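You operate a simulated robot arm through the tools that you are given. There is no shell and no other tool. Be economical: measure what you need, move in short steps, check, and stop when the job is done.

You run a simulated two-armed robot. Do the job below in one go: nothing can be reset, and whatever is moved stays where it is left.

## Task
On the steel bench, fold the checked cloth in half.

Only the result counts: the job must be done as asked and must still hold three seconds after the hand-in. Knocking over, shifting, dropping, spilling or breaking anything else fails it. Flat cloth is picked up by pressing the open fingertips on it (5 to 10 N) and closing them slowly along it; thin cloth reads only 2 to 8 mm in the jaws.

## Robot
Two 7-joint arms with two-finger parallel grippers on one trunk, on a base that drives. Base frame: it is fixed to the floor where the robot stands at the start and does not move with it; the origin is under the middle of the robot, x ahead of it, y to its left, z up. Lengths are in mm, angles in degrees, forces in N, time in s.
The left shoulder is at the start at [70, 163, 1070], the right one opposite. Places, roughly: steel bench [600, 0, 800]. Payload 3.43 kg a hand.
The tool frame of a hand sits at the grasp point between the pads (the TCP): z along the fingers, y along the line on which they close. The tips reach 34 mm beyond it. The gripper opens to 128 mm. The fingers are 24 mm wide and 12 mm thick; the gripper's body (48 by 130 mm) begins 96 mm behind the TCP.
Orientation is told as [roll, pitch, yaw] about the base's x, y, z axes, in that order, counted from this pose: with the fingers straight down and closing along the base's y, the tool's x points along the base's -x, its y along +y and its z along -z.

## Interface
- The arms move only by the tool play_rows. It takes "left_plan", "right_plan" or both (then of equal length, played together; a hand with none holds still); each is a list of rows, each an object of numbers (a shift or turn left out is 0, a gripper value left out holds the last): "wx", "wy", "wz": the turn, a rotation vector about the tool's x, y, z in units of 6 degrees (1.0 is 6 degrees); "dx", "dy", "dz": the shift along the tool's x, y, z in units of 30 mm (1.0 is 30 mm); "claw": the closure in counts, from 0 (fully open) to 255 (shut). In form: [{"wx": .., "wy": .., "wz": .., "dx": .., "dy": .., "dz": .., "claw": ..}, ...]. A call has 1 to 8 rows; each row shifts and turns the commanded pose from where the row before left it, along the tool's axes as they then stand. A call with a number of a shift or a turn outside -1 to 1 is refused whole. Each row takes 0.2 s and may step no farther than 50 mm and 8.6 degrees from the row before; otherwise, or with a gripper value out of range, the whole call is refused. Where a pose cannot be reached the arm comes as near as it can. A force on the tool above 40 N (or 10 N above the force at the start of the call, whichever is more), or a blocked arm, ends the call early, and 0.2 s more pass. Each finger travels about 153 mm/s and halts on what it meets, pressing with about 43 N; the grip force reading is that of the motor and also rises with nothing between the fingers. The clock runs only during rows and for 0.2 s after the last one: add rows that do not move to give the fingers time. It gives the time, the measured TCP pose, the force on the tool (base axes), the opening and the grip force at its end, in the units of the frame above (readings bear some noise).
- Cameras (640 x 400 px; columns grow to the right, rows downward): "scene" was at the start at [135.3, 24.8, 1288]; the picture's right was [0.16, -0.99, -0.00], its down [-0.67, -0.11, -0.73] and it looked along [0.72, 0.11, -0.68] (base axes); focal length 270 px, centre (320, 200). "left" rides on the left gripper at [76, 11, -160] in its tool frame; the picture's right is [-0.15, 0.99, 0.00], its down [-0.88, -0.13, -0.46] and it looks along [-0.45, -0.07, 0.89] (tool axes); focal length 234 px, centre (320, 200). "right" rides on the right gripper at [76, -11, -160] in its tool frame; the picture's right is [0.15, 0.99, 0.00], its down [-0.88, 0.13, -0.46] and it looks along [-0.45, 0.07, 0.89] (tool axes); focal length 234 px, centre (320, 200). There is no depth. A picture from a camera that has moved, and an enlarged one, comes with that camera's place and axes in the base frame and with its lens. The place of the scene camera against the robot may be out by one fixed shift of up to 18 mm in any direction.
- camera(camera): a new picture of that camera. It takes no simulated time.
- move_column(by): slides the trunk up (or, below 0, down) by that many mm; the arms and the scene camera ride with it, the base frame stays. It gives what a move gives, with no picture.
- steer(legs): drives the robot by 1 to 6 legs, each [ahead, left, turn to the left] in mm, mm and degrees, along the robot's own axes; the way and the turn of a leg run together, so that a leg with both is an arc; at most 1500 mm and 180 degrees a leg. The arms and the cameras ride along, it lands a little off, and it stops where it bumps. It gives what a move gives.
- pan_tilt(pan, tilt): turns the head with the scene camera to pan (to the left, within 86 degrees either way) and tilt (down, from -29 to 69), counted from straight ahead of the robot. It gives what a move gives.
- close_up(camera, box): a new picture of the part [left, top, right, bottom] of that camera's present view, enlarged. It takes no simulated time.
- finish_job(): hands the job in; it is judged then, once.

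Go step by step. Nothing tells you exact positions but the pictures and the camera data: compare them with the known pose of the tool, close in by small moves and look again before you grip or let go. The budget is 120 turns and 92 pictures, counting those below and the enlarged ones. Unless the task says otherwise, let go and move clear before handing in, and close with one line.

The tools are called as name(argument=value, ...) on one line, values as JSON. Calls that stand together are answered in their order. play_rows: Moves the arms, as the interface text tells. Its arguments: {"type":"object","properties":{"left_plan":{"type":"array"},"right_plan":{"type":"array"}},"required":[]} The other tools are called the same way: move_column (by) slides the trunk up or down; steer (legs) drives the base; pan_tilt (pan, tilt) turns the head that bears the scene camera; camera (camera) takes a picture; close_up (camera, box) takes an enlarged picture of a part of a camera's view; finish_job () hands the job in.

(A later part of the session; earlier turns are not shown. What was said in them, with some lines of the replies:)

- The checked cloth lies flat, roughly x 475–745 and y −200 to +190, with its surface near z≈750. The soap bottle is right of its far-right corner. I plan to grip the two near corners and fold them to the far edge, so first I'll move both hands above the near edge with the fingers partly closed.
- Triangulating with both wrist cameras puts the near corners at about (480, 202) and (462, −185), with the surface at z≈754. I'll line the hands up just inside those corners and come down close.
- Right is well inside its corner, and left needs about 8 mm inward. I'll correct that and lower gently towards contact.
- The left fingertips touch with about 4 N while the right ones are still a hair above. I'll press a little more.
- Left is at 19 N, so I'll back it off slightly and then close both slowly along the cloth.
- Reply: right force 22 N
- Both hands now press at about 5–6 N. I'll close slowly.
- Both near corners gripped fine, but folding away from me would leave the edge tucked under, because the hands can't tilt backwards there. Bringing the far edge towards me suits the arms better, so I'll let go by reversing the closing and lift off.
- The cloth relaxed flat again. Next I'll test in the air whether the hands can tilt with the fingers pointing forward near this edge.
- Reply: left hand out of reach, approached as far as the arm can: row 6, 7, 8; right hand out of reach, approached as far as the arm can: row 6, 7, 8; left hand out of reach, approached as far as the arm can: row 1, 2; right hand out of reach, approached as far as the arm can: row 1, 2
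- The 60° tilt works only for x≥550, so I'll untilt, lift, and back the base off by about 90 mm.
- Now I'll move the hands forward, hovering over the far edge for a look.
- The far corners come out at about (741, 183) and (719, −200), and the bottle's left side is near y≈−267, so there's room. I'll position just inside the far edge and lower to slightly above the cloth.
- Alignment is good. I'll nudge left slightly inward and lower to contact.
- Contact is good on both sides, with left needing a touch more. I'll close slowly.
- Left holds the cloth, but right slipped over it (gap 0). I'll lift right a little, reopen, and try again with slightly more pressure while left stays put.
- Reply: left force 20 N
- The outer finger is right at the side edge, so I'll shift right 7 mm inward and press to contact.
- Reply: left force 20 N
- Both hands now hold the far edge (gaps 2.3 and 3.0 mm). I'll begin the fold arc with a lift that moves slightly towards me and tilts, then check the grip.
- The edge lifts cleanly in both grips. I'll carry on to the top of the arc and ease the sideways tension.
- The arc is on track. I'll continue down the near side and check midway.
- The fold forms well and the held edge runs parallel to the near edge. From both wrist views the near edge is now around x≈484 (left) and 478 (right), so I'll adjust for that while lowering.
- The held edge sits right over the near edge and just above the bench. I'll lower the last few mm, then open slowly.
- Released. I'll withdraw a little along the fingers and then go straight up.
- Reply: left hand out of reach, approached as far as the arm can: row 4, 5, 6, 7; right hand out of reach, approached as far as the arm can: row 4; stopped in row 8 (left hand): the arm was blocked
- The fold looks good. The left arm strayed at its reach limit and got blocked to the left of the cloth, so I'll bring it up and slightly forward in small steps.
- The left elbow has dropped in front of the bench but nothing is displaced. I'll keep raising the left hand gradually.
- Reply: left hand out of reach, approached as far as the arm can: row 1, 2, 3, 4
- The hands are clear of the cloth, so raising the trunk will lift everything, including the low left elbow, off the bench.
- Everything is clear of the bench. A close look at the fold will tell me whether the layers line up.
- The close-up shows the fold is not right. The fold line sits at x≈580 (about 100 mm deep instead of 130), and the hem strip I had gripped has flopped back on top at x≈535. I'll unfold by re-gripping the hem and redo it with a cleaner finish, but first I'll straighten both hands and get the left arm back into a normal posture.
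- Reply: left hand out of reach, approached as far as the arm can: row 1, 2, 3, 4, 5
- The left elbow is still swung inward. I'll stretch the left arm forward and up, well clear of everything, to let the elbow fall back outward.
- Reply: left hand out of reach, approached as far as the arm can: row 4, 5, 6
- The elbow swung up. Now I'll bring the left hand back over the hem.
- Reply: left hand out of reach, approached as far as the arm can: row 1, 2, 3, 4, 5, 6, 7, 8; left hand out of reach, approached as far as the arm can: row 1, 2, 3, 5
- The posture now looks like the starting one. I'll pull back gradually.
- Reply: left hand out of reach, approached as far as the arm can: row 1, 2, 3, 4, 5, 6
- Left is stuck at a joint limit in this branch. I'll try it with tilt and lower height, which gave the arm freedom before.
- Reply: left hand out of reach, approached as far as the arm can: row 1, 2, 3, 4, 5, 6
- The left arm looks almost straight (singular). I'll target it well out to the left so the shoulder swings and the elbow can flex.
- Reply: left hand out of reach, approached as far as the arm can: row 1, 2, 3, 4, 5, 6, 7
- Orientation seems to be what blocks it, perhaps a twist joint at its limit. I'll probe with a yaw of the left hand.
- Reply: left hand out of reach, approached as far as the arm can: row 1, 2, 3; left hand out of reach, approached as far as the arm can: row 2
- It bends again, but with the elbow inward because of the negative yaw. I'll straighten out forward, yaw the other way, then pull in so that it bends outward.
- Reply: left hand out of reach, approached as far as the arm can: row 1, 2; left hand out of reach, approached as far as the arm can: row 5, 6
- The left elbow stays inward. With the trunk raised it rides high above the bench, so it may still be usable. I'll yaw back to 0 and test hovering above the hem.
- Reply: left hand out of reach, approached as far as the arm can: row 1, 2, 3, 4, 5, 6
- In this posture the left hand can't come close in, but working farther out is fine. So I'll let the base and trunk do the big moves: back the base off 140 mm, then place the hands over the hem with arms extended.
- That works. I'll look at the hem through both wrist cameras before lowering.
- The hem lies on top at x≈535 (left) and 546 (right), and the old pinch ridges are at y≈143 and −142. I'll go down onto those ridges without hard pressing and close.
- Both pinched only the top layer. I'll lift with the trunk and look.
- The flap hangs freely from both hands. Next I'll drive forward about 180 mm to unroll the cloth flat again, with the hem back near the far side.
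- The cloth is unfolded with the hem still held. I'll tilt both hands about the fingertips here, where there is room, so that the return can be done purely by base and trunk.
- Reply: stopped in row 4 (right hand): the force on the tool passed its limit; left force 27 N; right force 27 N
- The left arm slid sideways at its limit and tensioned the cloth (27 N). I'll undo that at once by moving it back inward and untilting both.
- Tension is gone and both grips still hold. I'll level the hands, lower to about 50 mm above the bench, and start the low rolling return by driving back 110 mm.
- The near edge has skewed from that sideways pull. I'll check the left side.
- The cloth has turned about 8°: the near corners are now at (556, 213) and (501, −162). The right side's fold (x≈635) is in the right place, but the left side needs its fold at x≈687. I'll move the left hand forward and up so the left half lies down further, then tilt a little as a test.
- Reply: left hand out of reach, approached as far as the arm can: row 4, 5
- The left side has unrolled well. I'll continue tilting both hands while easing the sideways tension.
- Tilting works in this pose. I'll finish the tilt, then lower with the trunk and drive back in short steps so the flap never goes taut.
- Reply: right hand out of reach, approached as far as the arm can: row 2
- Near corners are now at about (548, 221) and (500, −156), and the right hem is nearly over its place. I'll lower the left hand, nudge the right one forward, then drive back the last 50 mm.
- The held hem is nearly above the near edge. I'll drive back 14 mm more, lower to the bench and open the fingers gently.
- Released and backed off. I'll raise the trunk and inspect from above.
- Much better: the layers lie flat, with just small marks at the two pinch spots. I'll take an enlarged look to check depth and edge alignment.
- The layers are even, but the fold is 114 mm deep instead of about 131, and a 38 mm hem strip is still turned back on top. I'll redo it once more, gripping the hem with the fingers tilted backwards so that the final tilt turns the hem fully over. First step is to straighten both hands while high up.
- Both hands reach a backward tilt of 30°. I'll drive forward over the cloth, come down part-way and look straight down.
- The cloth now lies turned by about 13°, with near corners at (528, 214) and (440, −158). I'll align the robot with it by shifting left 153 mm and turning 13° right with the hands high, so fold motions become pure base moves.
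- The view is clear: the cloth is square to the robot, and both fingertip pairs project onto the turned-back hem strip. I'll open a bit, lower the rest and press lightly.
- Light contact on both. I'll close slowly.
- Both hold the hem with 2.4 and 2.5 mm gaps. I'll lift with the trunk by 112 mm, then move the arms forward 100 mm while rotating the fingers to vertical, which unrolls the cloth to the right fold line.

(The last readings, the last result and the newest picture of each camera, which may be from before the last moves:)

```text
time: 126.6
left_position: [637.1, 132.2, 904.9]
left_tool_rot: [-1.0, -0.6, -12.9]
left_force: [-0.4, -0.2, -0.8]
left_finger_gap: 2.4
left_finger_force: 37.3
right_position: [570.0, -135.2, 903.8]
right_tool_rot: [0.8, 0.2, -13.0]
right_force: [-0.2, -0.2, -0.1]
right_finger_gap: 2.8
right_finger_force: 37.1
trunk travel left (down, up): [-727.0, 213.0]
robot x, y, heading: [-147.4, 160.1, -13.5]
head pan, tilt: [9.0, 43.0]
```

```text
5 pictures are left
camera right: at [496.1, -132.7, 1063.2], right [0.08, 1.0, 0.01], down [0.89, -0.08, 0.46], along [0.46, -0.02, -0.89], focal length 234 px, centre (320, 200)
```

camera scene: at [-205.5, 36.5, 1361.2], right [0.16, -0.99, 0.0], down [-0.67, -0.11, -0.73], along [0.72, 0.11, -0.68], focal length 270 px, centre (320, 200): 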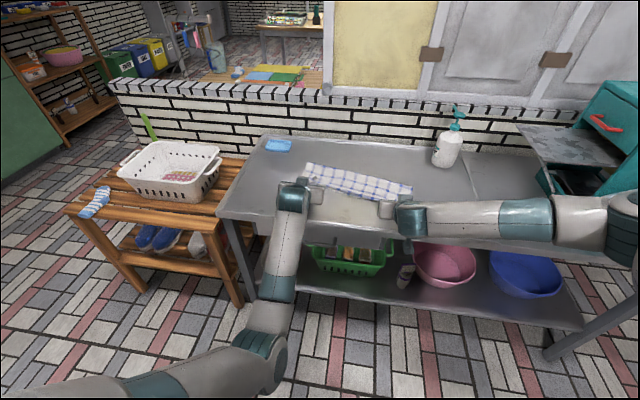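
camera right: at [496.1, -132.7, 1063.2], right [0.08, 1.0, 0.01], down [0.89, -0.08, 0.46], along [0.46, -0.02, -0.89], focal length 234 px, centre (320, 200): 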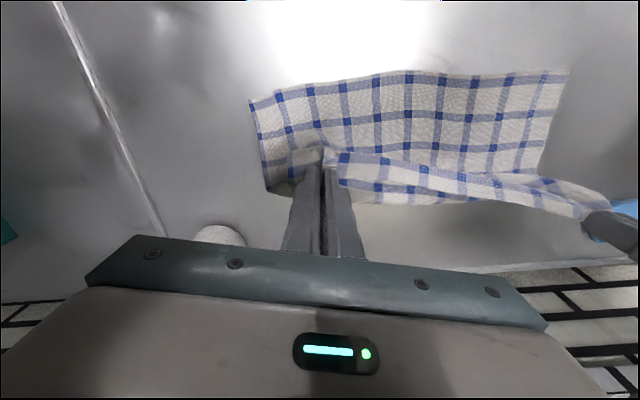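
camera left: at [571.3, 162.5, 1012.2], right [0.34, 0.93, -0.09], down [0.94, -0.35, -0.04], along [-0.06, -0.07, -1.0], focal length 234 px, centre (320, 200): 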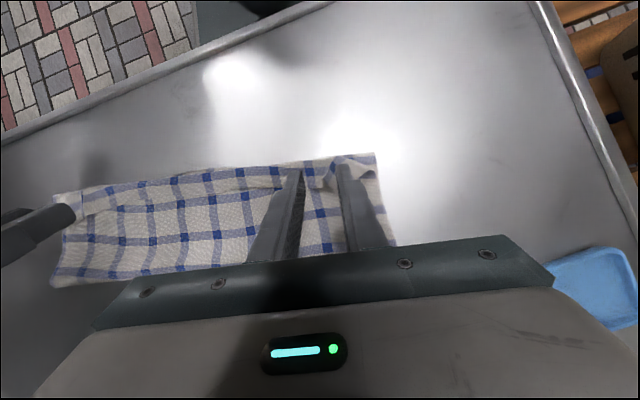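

Pulling forward swung the cloth back square to the bench: its near edge is now at x≈513, from y=−214 to 163. The right hand must go forward and outward to make the hem parallel again.

play_rows(left_plan=[{"dx": -0.05, "dy": -0.11}, {"dx": -0.05, "dy": -0.11}, {"dx": -0.05, "dy": -0.11}, {"dx": -0.05, "dy": -0.1}, {}, {}], right_plan=[{"dx": -0.64, "dy": -0.1}, {"dx": -0.64, "dy": -0.1}, {"dx": -0.64, "dy": -0.1}, {"dx": -0.64, "dy": -0.1}, {}, {}])

```text
time: 128.0
left_position: [639.3, 118.9, 905.6]
left_tool_rot: [-1.0, -0.5, -12.8]
left_force: [0.2, -0.1, -0.5]
left_finger_gap: 2.1
left_finger_force: 36.9
right_position: [620.9, -161.6, 904.7]
right_tool_rot: [0.8, 0.2, -13.0]
right_force: [0.7, 2.5, 0.0]
right_finger_gap: 2.4
right_finger_force: 37.0
right hand out of reach, approached as far as the arm can: row 3, 4
trunk travel left (down, up): [-727.0, 213.0]
robot x, y, heading: [-147.6, 164.4, -13.8]
head pan, tilt: [9.0, 43.0]
```

Right is at its reach limit with the hem nearly parallel (18 mm off), which is acceptable. Now I'll tilt carefully in small groups, watching the left arm.

play_rows(left_plan=[{"wy": -1, "dx": 0.118}, {"wy": -1, "dx": 0.118}, {"wy": -1, "dx": 0.118}, {}], right_plan=[{"wy": -1, "dx": 0.05, "dy": 0.03}, {"wy": -1, "dx": 0.0, "dy": 0.03}, {"wy": -1, "dx": 0.0}, {}])

```text
time: 129.0
left_position: [652.1, 152.2, 925.5]
left_tool_rot: [0.0, -20.4, -10.7]
left_force: [-3.1, -22.4, -2.0]
left_finger_gap: 2.3
left_finger_force: 37.6
right_position: [620.7, -157.2, 905.2]
right_tool_rot: [1.1, -17.9, -13.2]
right_force: [3.2, 21.3, 2.1]
right_finger_gap: 2.7
right_finger_force: 37.1
trunk travel left (down, up): [-727.0, 213.0]
robot x, y, heading: [-149.4, 162.5, -13.6]
head pan, tilt: [9.0, 43.0]
```

Left slid sideways again, so I'll bring it straight back to release the tension while keeping the tilt.

play_rows(left_plan=[{"dy": -0.6}, {"dy": -0.55}, {"dz": 0.3, "dx": 0.1}, {"dz": 0.3, "dx": 0.1}, {}])

```text
time: 130.2
left_position: [644.8, 121.7, 903.6]
left_tool_rot: [0.5, -20.1, -10.8]
left_force: [-0.7, -0.2, 0.3]
left_finger_gap: 2.2
left_finger_force: 36.9
right_position: [619.1, -160.1, 903.5]
right_tool_rot: [0.8, -17.8, -13.2]
right_force: [-0.3, 0.0, -0.3]
right_finger_gap: 2.5
right_finger_force: 37.4
trunk travel left (down, up): [-727.0, 213.0]
robot x, y, heading: [-147.1, 164.3, -13.4]
head pan, tilt: [9.0, 43.0]
```

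Restored, now with 20° tilt. I'll continue two steps at a time, letting left reach slightly forward.

play_rows(left_plan=[{"wy": -1, "dx": -0.1}, {"wy": -1, "dx": -0.1}, {}], right_plan=[{"wy": -1, "dx": 0.05}, {"wy": -1, "dx": 0.05}, {}])

play_rows(left_plan=[{"wy": -1, "dx": 0.05}, {"wy": -1, "dx": 0.05}, {}], right_plan=[{"wy": -1, "dx": 0.05}, {"wy": -1, "dx": 0.05}, {}])

```text
time: 131.0
left_position: [657.5, 142.4, 904.3]
left_tool_rot: [2.7, -32.3, -11.0]
left_force: [-1.5, -11.9, 0.1]
left_finger_gap: 2.1
left_finger_force: 36.9
right_position: [618.0, -158.2, 901.2]
right_tool_rot: [1.1, -29.9, -13.4]
right_force: [2.3, 11.5, -0.7]
right_finger_gap: 2.3
right_finger_force: 37.4
trunk travel left (down, up): [-727.0, 213.0]
robot x, y, heading: [-149.7, 162.4, -13.4]
head pan, tilt: [9.0, 43.0]
```

```text
time: 131.8
left_position: [662.1, 155.8, 908.5]
left_tool_rot: [5.7, -45.0, -13.3]
left_force: [-5.4, -30.1, -1.2]
left_finger_gap: 2.5
left_finger_force: 37.1
right_position: [615.3, -154.1, 901.3]
right_tool_rot: [1.5, -41.9, -13.6]
right_force: [5.2, 29.5, 0.7]
right_finger_gap: 2.5
right_finger_force: 37.1
trunk travel left (down, up): [-727.0, 213.0]
robot x, y, heading: [-144.1, 164.7, -13.6]
head pan, tilt: [9.0, 43.0]
```

play_rows(left_plan=[{"dy": -0.5}, {"dy": -0.5}, {"dy": -0.2}, {}])

camera(camera="left")

```text
time: 133.0
left_position: [662.9, 139.8, 902.4]
left_tool_rot: [7.4, -44.8, -13.6]
left_force: [-2.3, -9.0, -0.3]
left_finger_gap: 1.9
left_finger_force: 37.0
right_position: [615.6, -156.1, 901.0]
right_tool_rot: [1.3, -41.9, -13.6]
right_force: [1.1, 8.1, -0.5]
right_finger_gap: 2.4
right_finger_force: 36.9
trunk travel left (down, up): [-727.0, 213.0]
robot x, y, heading: [-146.8, 165.3, -13.7]
head pan, tilt: [9.0, 43.0]
stopped in row 4 (left hand): the arm was blocked; the commanded pose is now the measured one
```

```text
4 pictures are left
camera left: at [498.9, 168.1, 962.9], right [0.24, 0.95, 0.19], down [0.27, -0.26, 0.93], along [0.93, -0.17, -0.31], focal length 234 px, centre (320, 200)
```

left: 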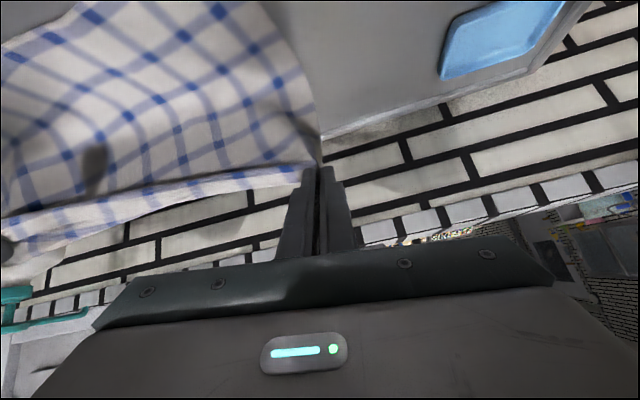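

Both still hold. Left is about 48 mm further forward than right, so turning the base 8.5° left while sliding right evens the two hands out. First I'll ease the tension.

play_rows(right_plan=[{"dy": 0.2}, {"dy": 0.2}, {}])

steer(legs=[[-21, -117, 8.5]])

camera(camera="scene")

```text
time: 133.8
left_position: [661.3, 138.7, 902.7]
left_tool_rot: [7.6, -44.7, -13.3]
left_force: [0.3, -2.2, 0.2]
left_finger_gap: 2.0
left_finger_force: 37.0
right_position: [616.9, -147.8, 902.1]
right_tool_rot: [1.0, -41.7, -13.8]
right_force: [1.2, 2.0, 0.6]
right_finger_gap: 2.6
right_finger_force: 37.1
trunk travel left (down, up): [-727.0, 213.0]
robot x, y, heading: [-147.7, 162.4, -13.5]
head pan, tilt: [9.0, 43.0]
```

```text
time: 135.0
left_position: [617.7, 152.5, 900.9]
left_tool_rot: [7.6, -44.7, -4.8]
left_force: [-0.1, -2.1, 0.1]
left_finger_gap: 2.3
left_finger_force: 36.9
right_position: [617.9, -138.4, 902.2]
right_tool_rot: [1.0, -41.8, -5.0]
right_force: [-0.1, 2.1, -0.4]
right_finger_gap: 2.4
right_finger_force: 37.4
trunk travel left (down, up): [-727.0, 213.0]
robot x, y, heading: [-186.8, 54.9, -5.0]
head pan, tilt: [9.0, 43.0]
```

```text
3 pictures are left
camera scene: at [-50.2, 66.7, 1465.0], right [0.07, -1.0, 0.0], down [-0.68, -0.05, -0.73], along [0.73, 0.05, -0.68], focal length 270 px, centre (320, 200)
```

scene: 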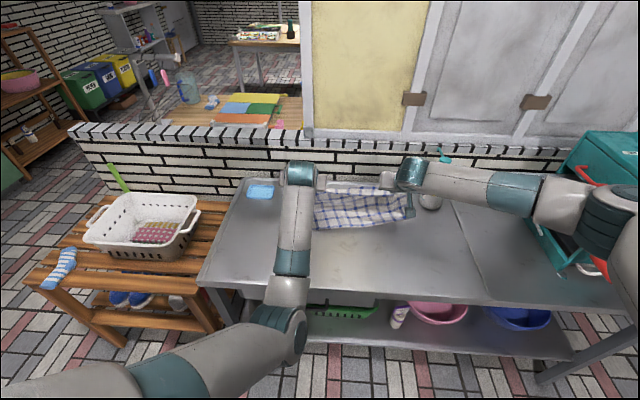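

I'll take an enlarged look to see exactly how the lower layer lies.

close_up(camera="scene", box=[290, 170, 440, 260])

```text
4.27 times, centred on (365, 215) of scene
camera zoom: at [-50.2, 66.7, 1465.0], right [0.07, -1.0, 0.0], down [-0.68, -0.05, -0.73], along [0.73, 0.05, -0.68], focal length 1152 px, centre (128, 136)
```

zoom: 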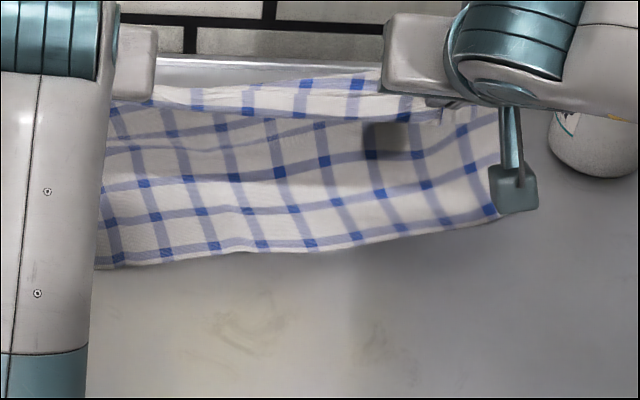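

The lower layer's near edge now runs from about (637, −202) to (548, 150), so the cloth has turned about −14°. I'll align the hand line with it by turning the base 13.8° left while sliding right and slightly ahead. That lays the right half down properly and stays clear of the bottle.

move_column(by=-18)

steer(legs=[[61, -196, 13.8]])

camera(camera="scene")

```text
time: 135.7
left_position: [618.4, 153.4, 883.1]
left_tool_rot: [7.7, -44.7, -4.8]
left_force: [-0.1, -2.6, 0.2]
left_finger_gap: 2.1
left_finger_force: 36.9
right_position: [616.7, -138.4, 884.1]
right_tool_rot: [1.2, -41.9, -5.0]
right_force: [-0.5, 1.5, 1.0]
right_finger_gap: 2.3
right_finger_force: 37.3
trunk travel left (down, up): [-709.0, 231.0]
robot x, y, heading: [-187.3, 50.6, -4.8]
head pan, tilt: [9.0, 43.0]
```

```text
time: 137.3
left_position: [638.0, 143.4, 883.3]
left_tool_rot: [7.7, -44.7, 8.6]
left_force: [1.3, -2.5, 1.0]
left_finger_gap: 2.1
left_finger_force: 36.9
right_position: [706.1, -140.7, 883.0]
right_tool_rot: [1.0, -41.7, 8.3]
right_force: [-1.9, 2.2, -0.2]
right_finger_gap: 2.5
right_finger_force: 36.7
trunk travel left (down, up): [-709.0, 231.0]
robot x, y, heading: [-120.5, -141.5, 8.8]
head pan, tilt: [9.0, 43.0]
```

```text
1 pictures are left
camera scene: at [12.5, -97.1, 1447.0], right [0.3, -0.95, 0.0], down [-0.65, -0.21, -0.73], along [0.7, 0.22, -0.68], focal length 270 px, centre (320, 200)
```

scene: 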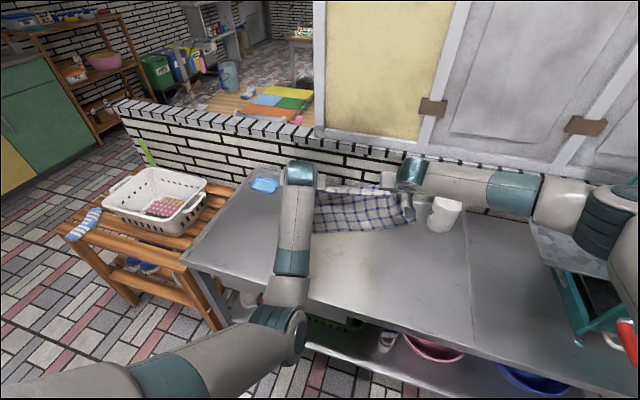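

The right forearm passes close to the bottle but above it, so I'll only lower after backing away. First the right hand goes 40 mm forward at this height to even up the fold, then I drive back along the cloth's own direction.

play_rows(right_plan=[{"dx": -0.33, "dy": 0.13, "dz": 0.29}, {"dx": -0.33, "dy": 0.13, "dz": 0.29}, {"dx": -0.33, "dy": 0.13, "dz": 0.29}, {}])

steer(legs=[[-43, -12, 0]])

```text
time: 138.3
left_position: [636.4, 144.7, 882.9]
left_tool_rot: [7.7, -44.7, 8.6]
left_force: [-0.1, -1.4, 0.0]
left_finger_gap: 2.2
left_finger_force: 37.1
right_position: [741.9, -123.9, 884.4]
right_tool_rot: [1.1, -41.8, 8.4]
right_force: [-0.8, 0.5, 0.1]
right_finger_gap: 2.6
right_finger_force: 37.0
trunk travel left (down, up): [-709.0, 231.0]
robot x, y, heading: [-118.4, -139.5, 8.8]
head pan, tilt: [9.0, 43.0]
```

```text
time: 139.2
left_position: [598.7, 126.2, 881.9]
left_tool_rot: [7.7, -44.6, 8.7]
left_force: [-0.4, -0.5, -0.8]
left_finger_gap: 2.0
left_finger_force: 37.4
right_position: [703.3, -139.8, 882.9]
right_tool_rot: [1.1, -41.7, 8.4]
right_force: [-0.8, 0.2, 0.9]
right_finger_gap: 2.5
right_finger_force: 36.7
trunk travel left (down, up): [-709.0, 231.0]
robot x, y, heading: [-161.7, -162.0, 8.6]
head pan, tilt: [9.0, 43.0]
```

move_column(by=-30)

steer(legs=[[-38, -11, 0]])

move_column(by=-40)

```text
time: 139.9
left_position: [597.9, 126.5, 854.2]
left_tool_rot: [7.7, -44.8, 8.6]
left_force: [0.1, -0.3, -0.3]
left_finger_gap: 1.8
left_finger_force: 37.2
right_position: [703.1, -141.1, 855.6]
right_tool_rot: [1.0, -41.9, 8.3]
right_force: [-0.5, 1.4, -0.2]
right_finger_gap: 2.2
right_finger_force: 37.0
trunk travel left (down, up): [-679.0, 261.0]
robot x, y, heading: [-156.9, -160.7, 8.5]
head pan, tilt: [9.0, 43.0]
```

```text
time: 140.8
left_position: [563.8, 109.6, 853.0]
left_tool_rot: [7.7, -44.7, 8.6]
left_force: [0.1, -0.4, 0.2]
left_finger_gap: 2.4
left_finger_force: 36.5
right_position: [667.6, -157.0, 852.7]
right_tool_rot: [1.0, -41.8, 8.4]
right_force: [-0.6, -0.1, -0.9]
right_finger_gap: 2.6
right_finger_force: 36.8
trunk travel left (down, up): [-679.0, 261.0]
robot x, y, heading: [-193.5, -173.6, 8.6]
head pan, tilt: [9.0, 43.0]
```

```text
time: 141.6
left_position: [563.4, 111.2, 813.1]
left_tool_rot: [7.7, -44.6, 8.7]
left_force: [0.9, -0.5, 0.1]
left_finger_gap: 1.8
left_finger_force: 37.2
right_position: [668.0, -157.1, 814.7]
right_tool_rot: [1.0, -41.8, 8.5]
right_force: [0.5, 0.6, 0.2]
right_finger_gap: 2.2
right_finger_force: 37.7
trunk travel left (down, up): [-639.0, 301.0]
robot x, y, heading: [-193.9, -174.1, 8.7]
head pan, tilt: [9.0, 43.0]
```

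The hem is now 36 mm above the bench near its destination. I'll spend the last picture here, before the final placement.

camera(camera="right")

```text
0 pictures are left
camera right: at [509.5, -195.1, 882.3], right [-0.26, 0.96, -0.08], down [0.33, 0.17, 0.93], along [0.91, 0.22, -0.36], focal length 234 px, centre (320, 200)
```

right: 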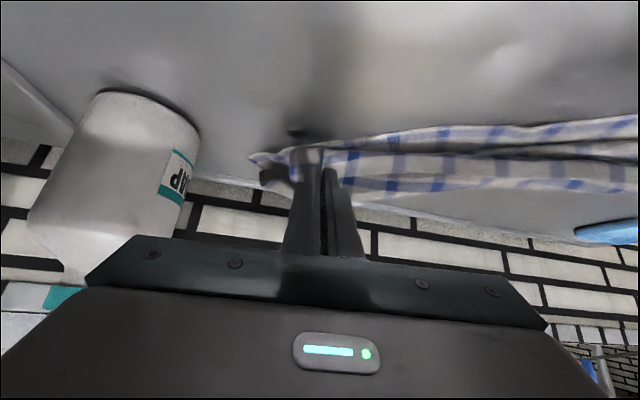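

The near edge runs about 26° across, with the right hem right over it and the left about 38 mm inside. I'll drive back 25 mm, bring right forward the same amount, then set both down.

steer(legs=[[-24, -7, 0]])

play_rows(right_plan=[{"dx": -0.39, "dy": 0.16, "dz": 0.35}, {"dx": -0.39, "dy": 0.16, "dz": 0.35}, {}])

move_column(by=-19)

play_rows(left_plan=[{"claw": 240}, {"claw": 225}, {"claw": 210}, {"claw": 195}, {"claw": 180}, {}, {}, {}], right_plan=[{"claw": 240}, {"claw": 225}, {"claw": 210}, {"claw": 195}, {"claw": 180}, {}, {}, {}])

```text
time: 142.4
left_position: [541.0, 99.9, 812.9]
left_tool_rot: [7.7, -44.6, 8.7]
left_force: [0.3, -0.8, -0.6]
left_finger_gap: 1.8
left_finger_force: 36.9
right_position: [645.2, -166.9, 814.0]
right_tool_rot: [1.0, -41.8, 8.4]
right_force: [-0.2, -0.1, -0.4]
right_finger_gap: 2.1
right_finger_force: 37.5
trunk travel left (down, up): [-639.0, 301.0]
robot x, y, heading: [-216.2, -183.9, 8.6]
head pan, tilt: [9.0, 43.0]
```

```text
time: 143.2
left_position: [540.2, 101.9, 813.0]
left_tool_rot: [7.8, -44.7, 8.7]
left_force: [0.0, -0.6, 0.5]
left_finger_gap: 2.1
left_finger_force: 37.4
right_position: [674.7, -151.7, 813.6]
right_tool_rot: [1.1, -41.8, 8.5]
right_force: [0.3, 0.1, -0.1]
right_finger_gap: 2.4
right_finger_force: 37.3
trunk travel left (down, up): [-639.0, 301.0]
robot x, y, heading: [-219.0, -183.6, 8.5]
head pan, tilt: [9.0, 43.0]
```

```text
time: 143.9
left_position: [540.9, 101.2, 793.6]
left_tool_rot: [7.8, -44.6, 8.7]
left_force: [0.0, 0.5, -0.5]
left_finger_gap: 2.1
left_finger_force: 37.1
right_position: [673.2, -152.3, 795.1]
right_tool_rot: [1.1, -41.8, 8.5]
right_force: [-0.7, -0.2, 0.1]
right_finger_gap: 2.6
right_finger_force: 37.5
trunk travel left (down, up): [-620.0, 320.0]
robot x, y, heading: [-219.3, -184.4, 8.7]
head pan, tilt: [9.0, 43.0]
```

```text
time: 145.7
left_position: [540.2, 100.7, 794.3]
left_tool_rot: [7.7, -44.7, 8.7]
left_force: [-0.3, 0.4, 0.7]
left_finger_gap: 37.9
left_finger_force: 0.0
right_position: [675.1, -151.9, 794.7]
right_tool_rot: [1.0, -41.7, 8.5]
right_force: [0.4, 0.3, 0.2]
right_finger_gap: 37.6
right_finger_force: 0.0
trunk travel left (down, up): [-620.0, 320.0]
robot x, y, heading: [-214.6, -185.6, 8.6]
head pan, tilt: [9.0, 43.0]
```

Both grips are open. I'll rise straight up off the cloth, then back away.

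move_column(by=150)

steer(legs=[[-150, 0, 0]])

```text
time: 147.4
left_position: [540.3, 101.0, 943.0]
left_tool_rot: [7.8, -44.7, 8.8]
left_force: [0.2, 0.0, 0.4]
left_finger_gap: 37.7
left_finger_force: 0.1
right_position: [674.7, -152.1, 945.5]
right_tool_rot: [1.1, -41.7, 8.5]
right_force: [0.2, 0.4, 0.7]
right_finger_gap: 37.6
right_finger_force: 0.0
trunk travel left (down, up): [-770.0, 170.0]
robot x, y, heading: [-217.0, -187.5, 8.7]
head pan, tilt: [9.0, 43.0]
```

```text
time: 148.8
left_position: [394.0, 79.1, 943.3]
left_tool_rot: [7.7, -44.6, 8.7]
left_force: [0.6, 0.2, -0.3]
left_finger_gap: 37.5
left_finger_force: 0.1
right_position: [528.2, -173.2, 942.9]
right_tool_rot: [1.0, -41.7, 8.5]
right_force: [0.9, 0.0, -0.3]
right_finger_gap: 37.5
right_finger_force: 0.1
trunk travel left (down, up): [-770.0, 170.0]
robot x, y, heading: [-362.9, -208.8, 8.6]
head pan, tilt: [9.0, 43.0]
```

The hem is laid back over the near edge, both hands are open and clear, and I have no pictures left, so I'm handing in now.

finish_job()

```text
The job is handed in.
```

I folded the cloth roughly in half and let go with both hands clear, but I couldn't check the final result because I had used up all the pictures. In the last picture, taken just before I set it down, the cloth lay about 26° askew on the bench. The right end of the hem was over the near edge and the left end about 38 mm inside it. I corrected for that without seeing it, so the halves may not line up exactly. I saw no sign that the soap bottle, the sponge or anything else was touched.
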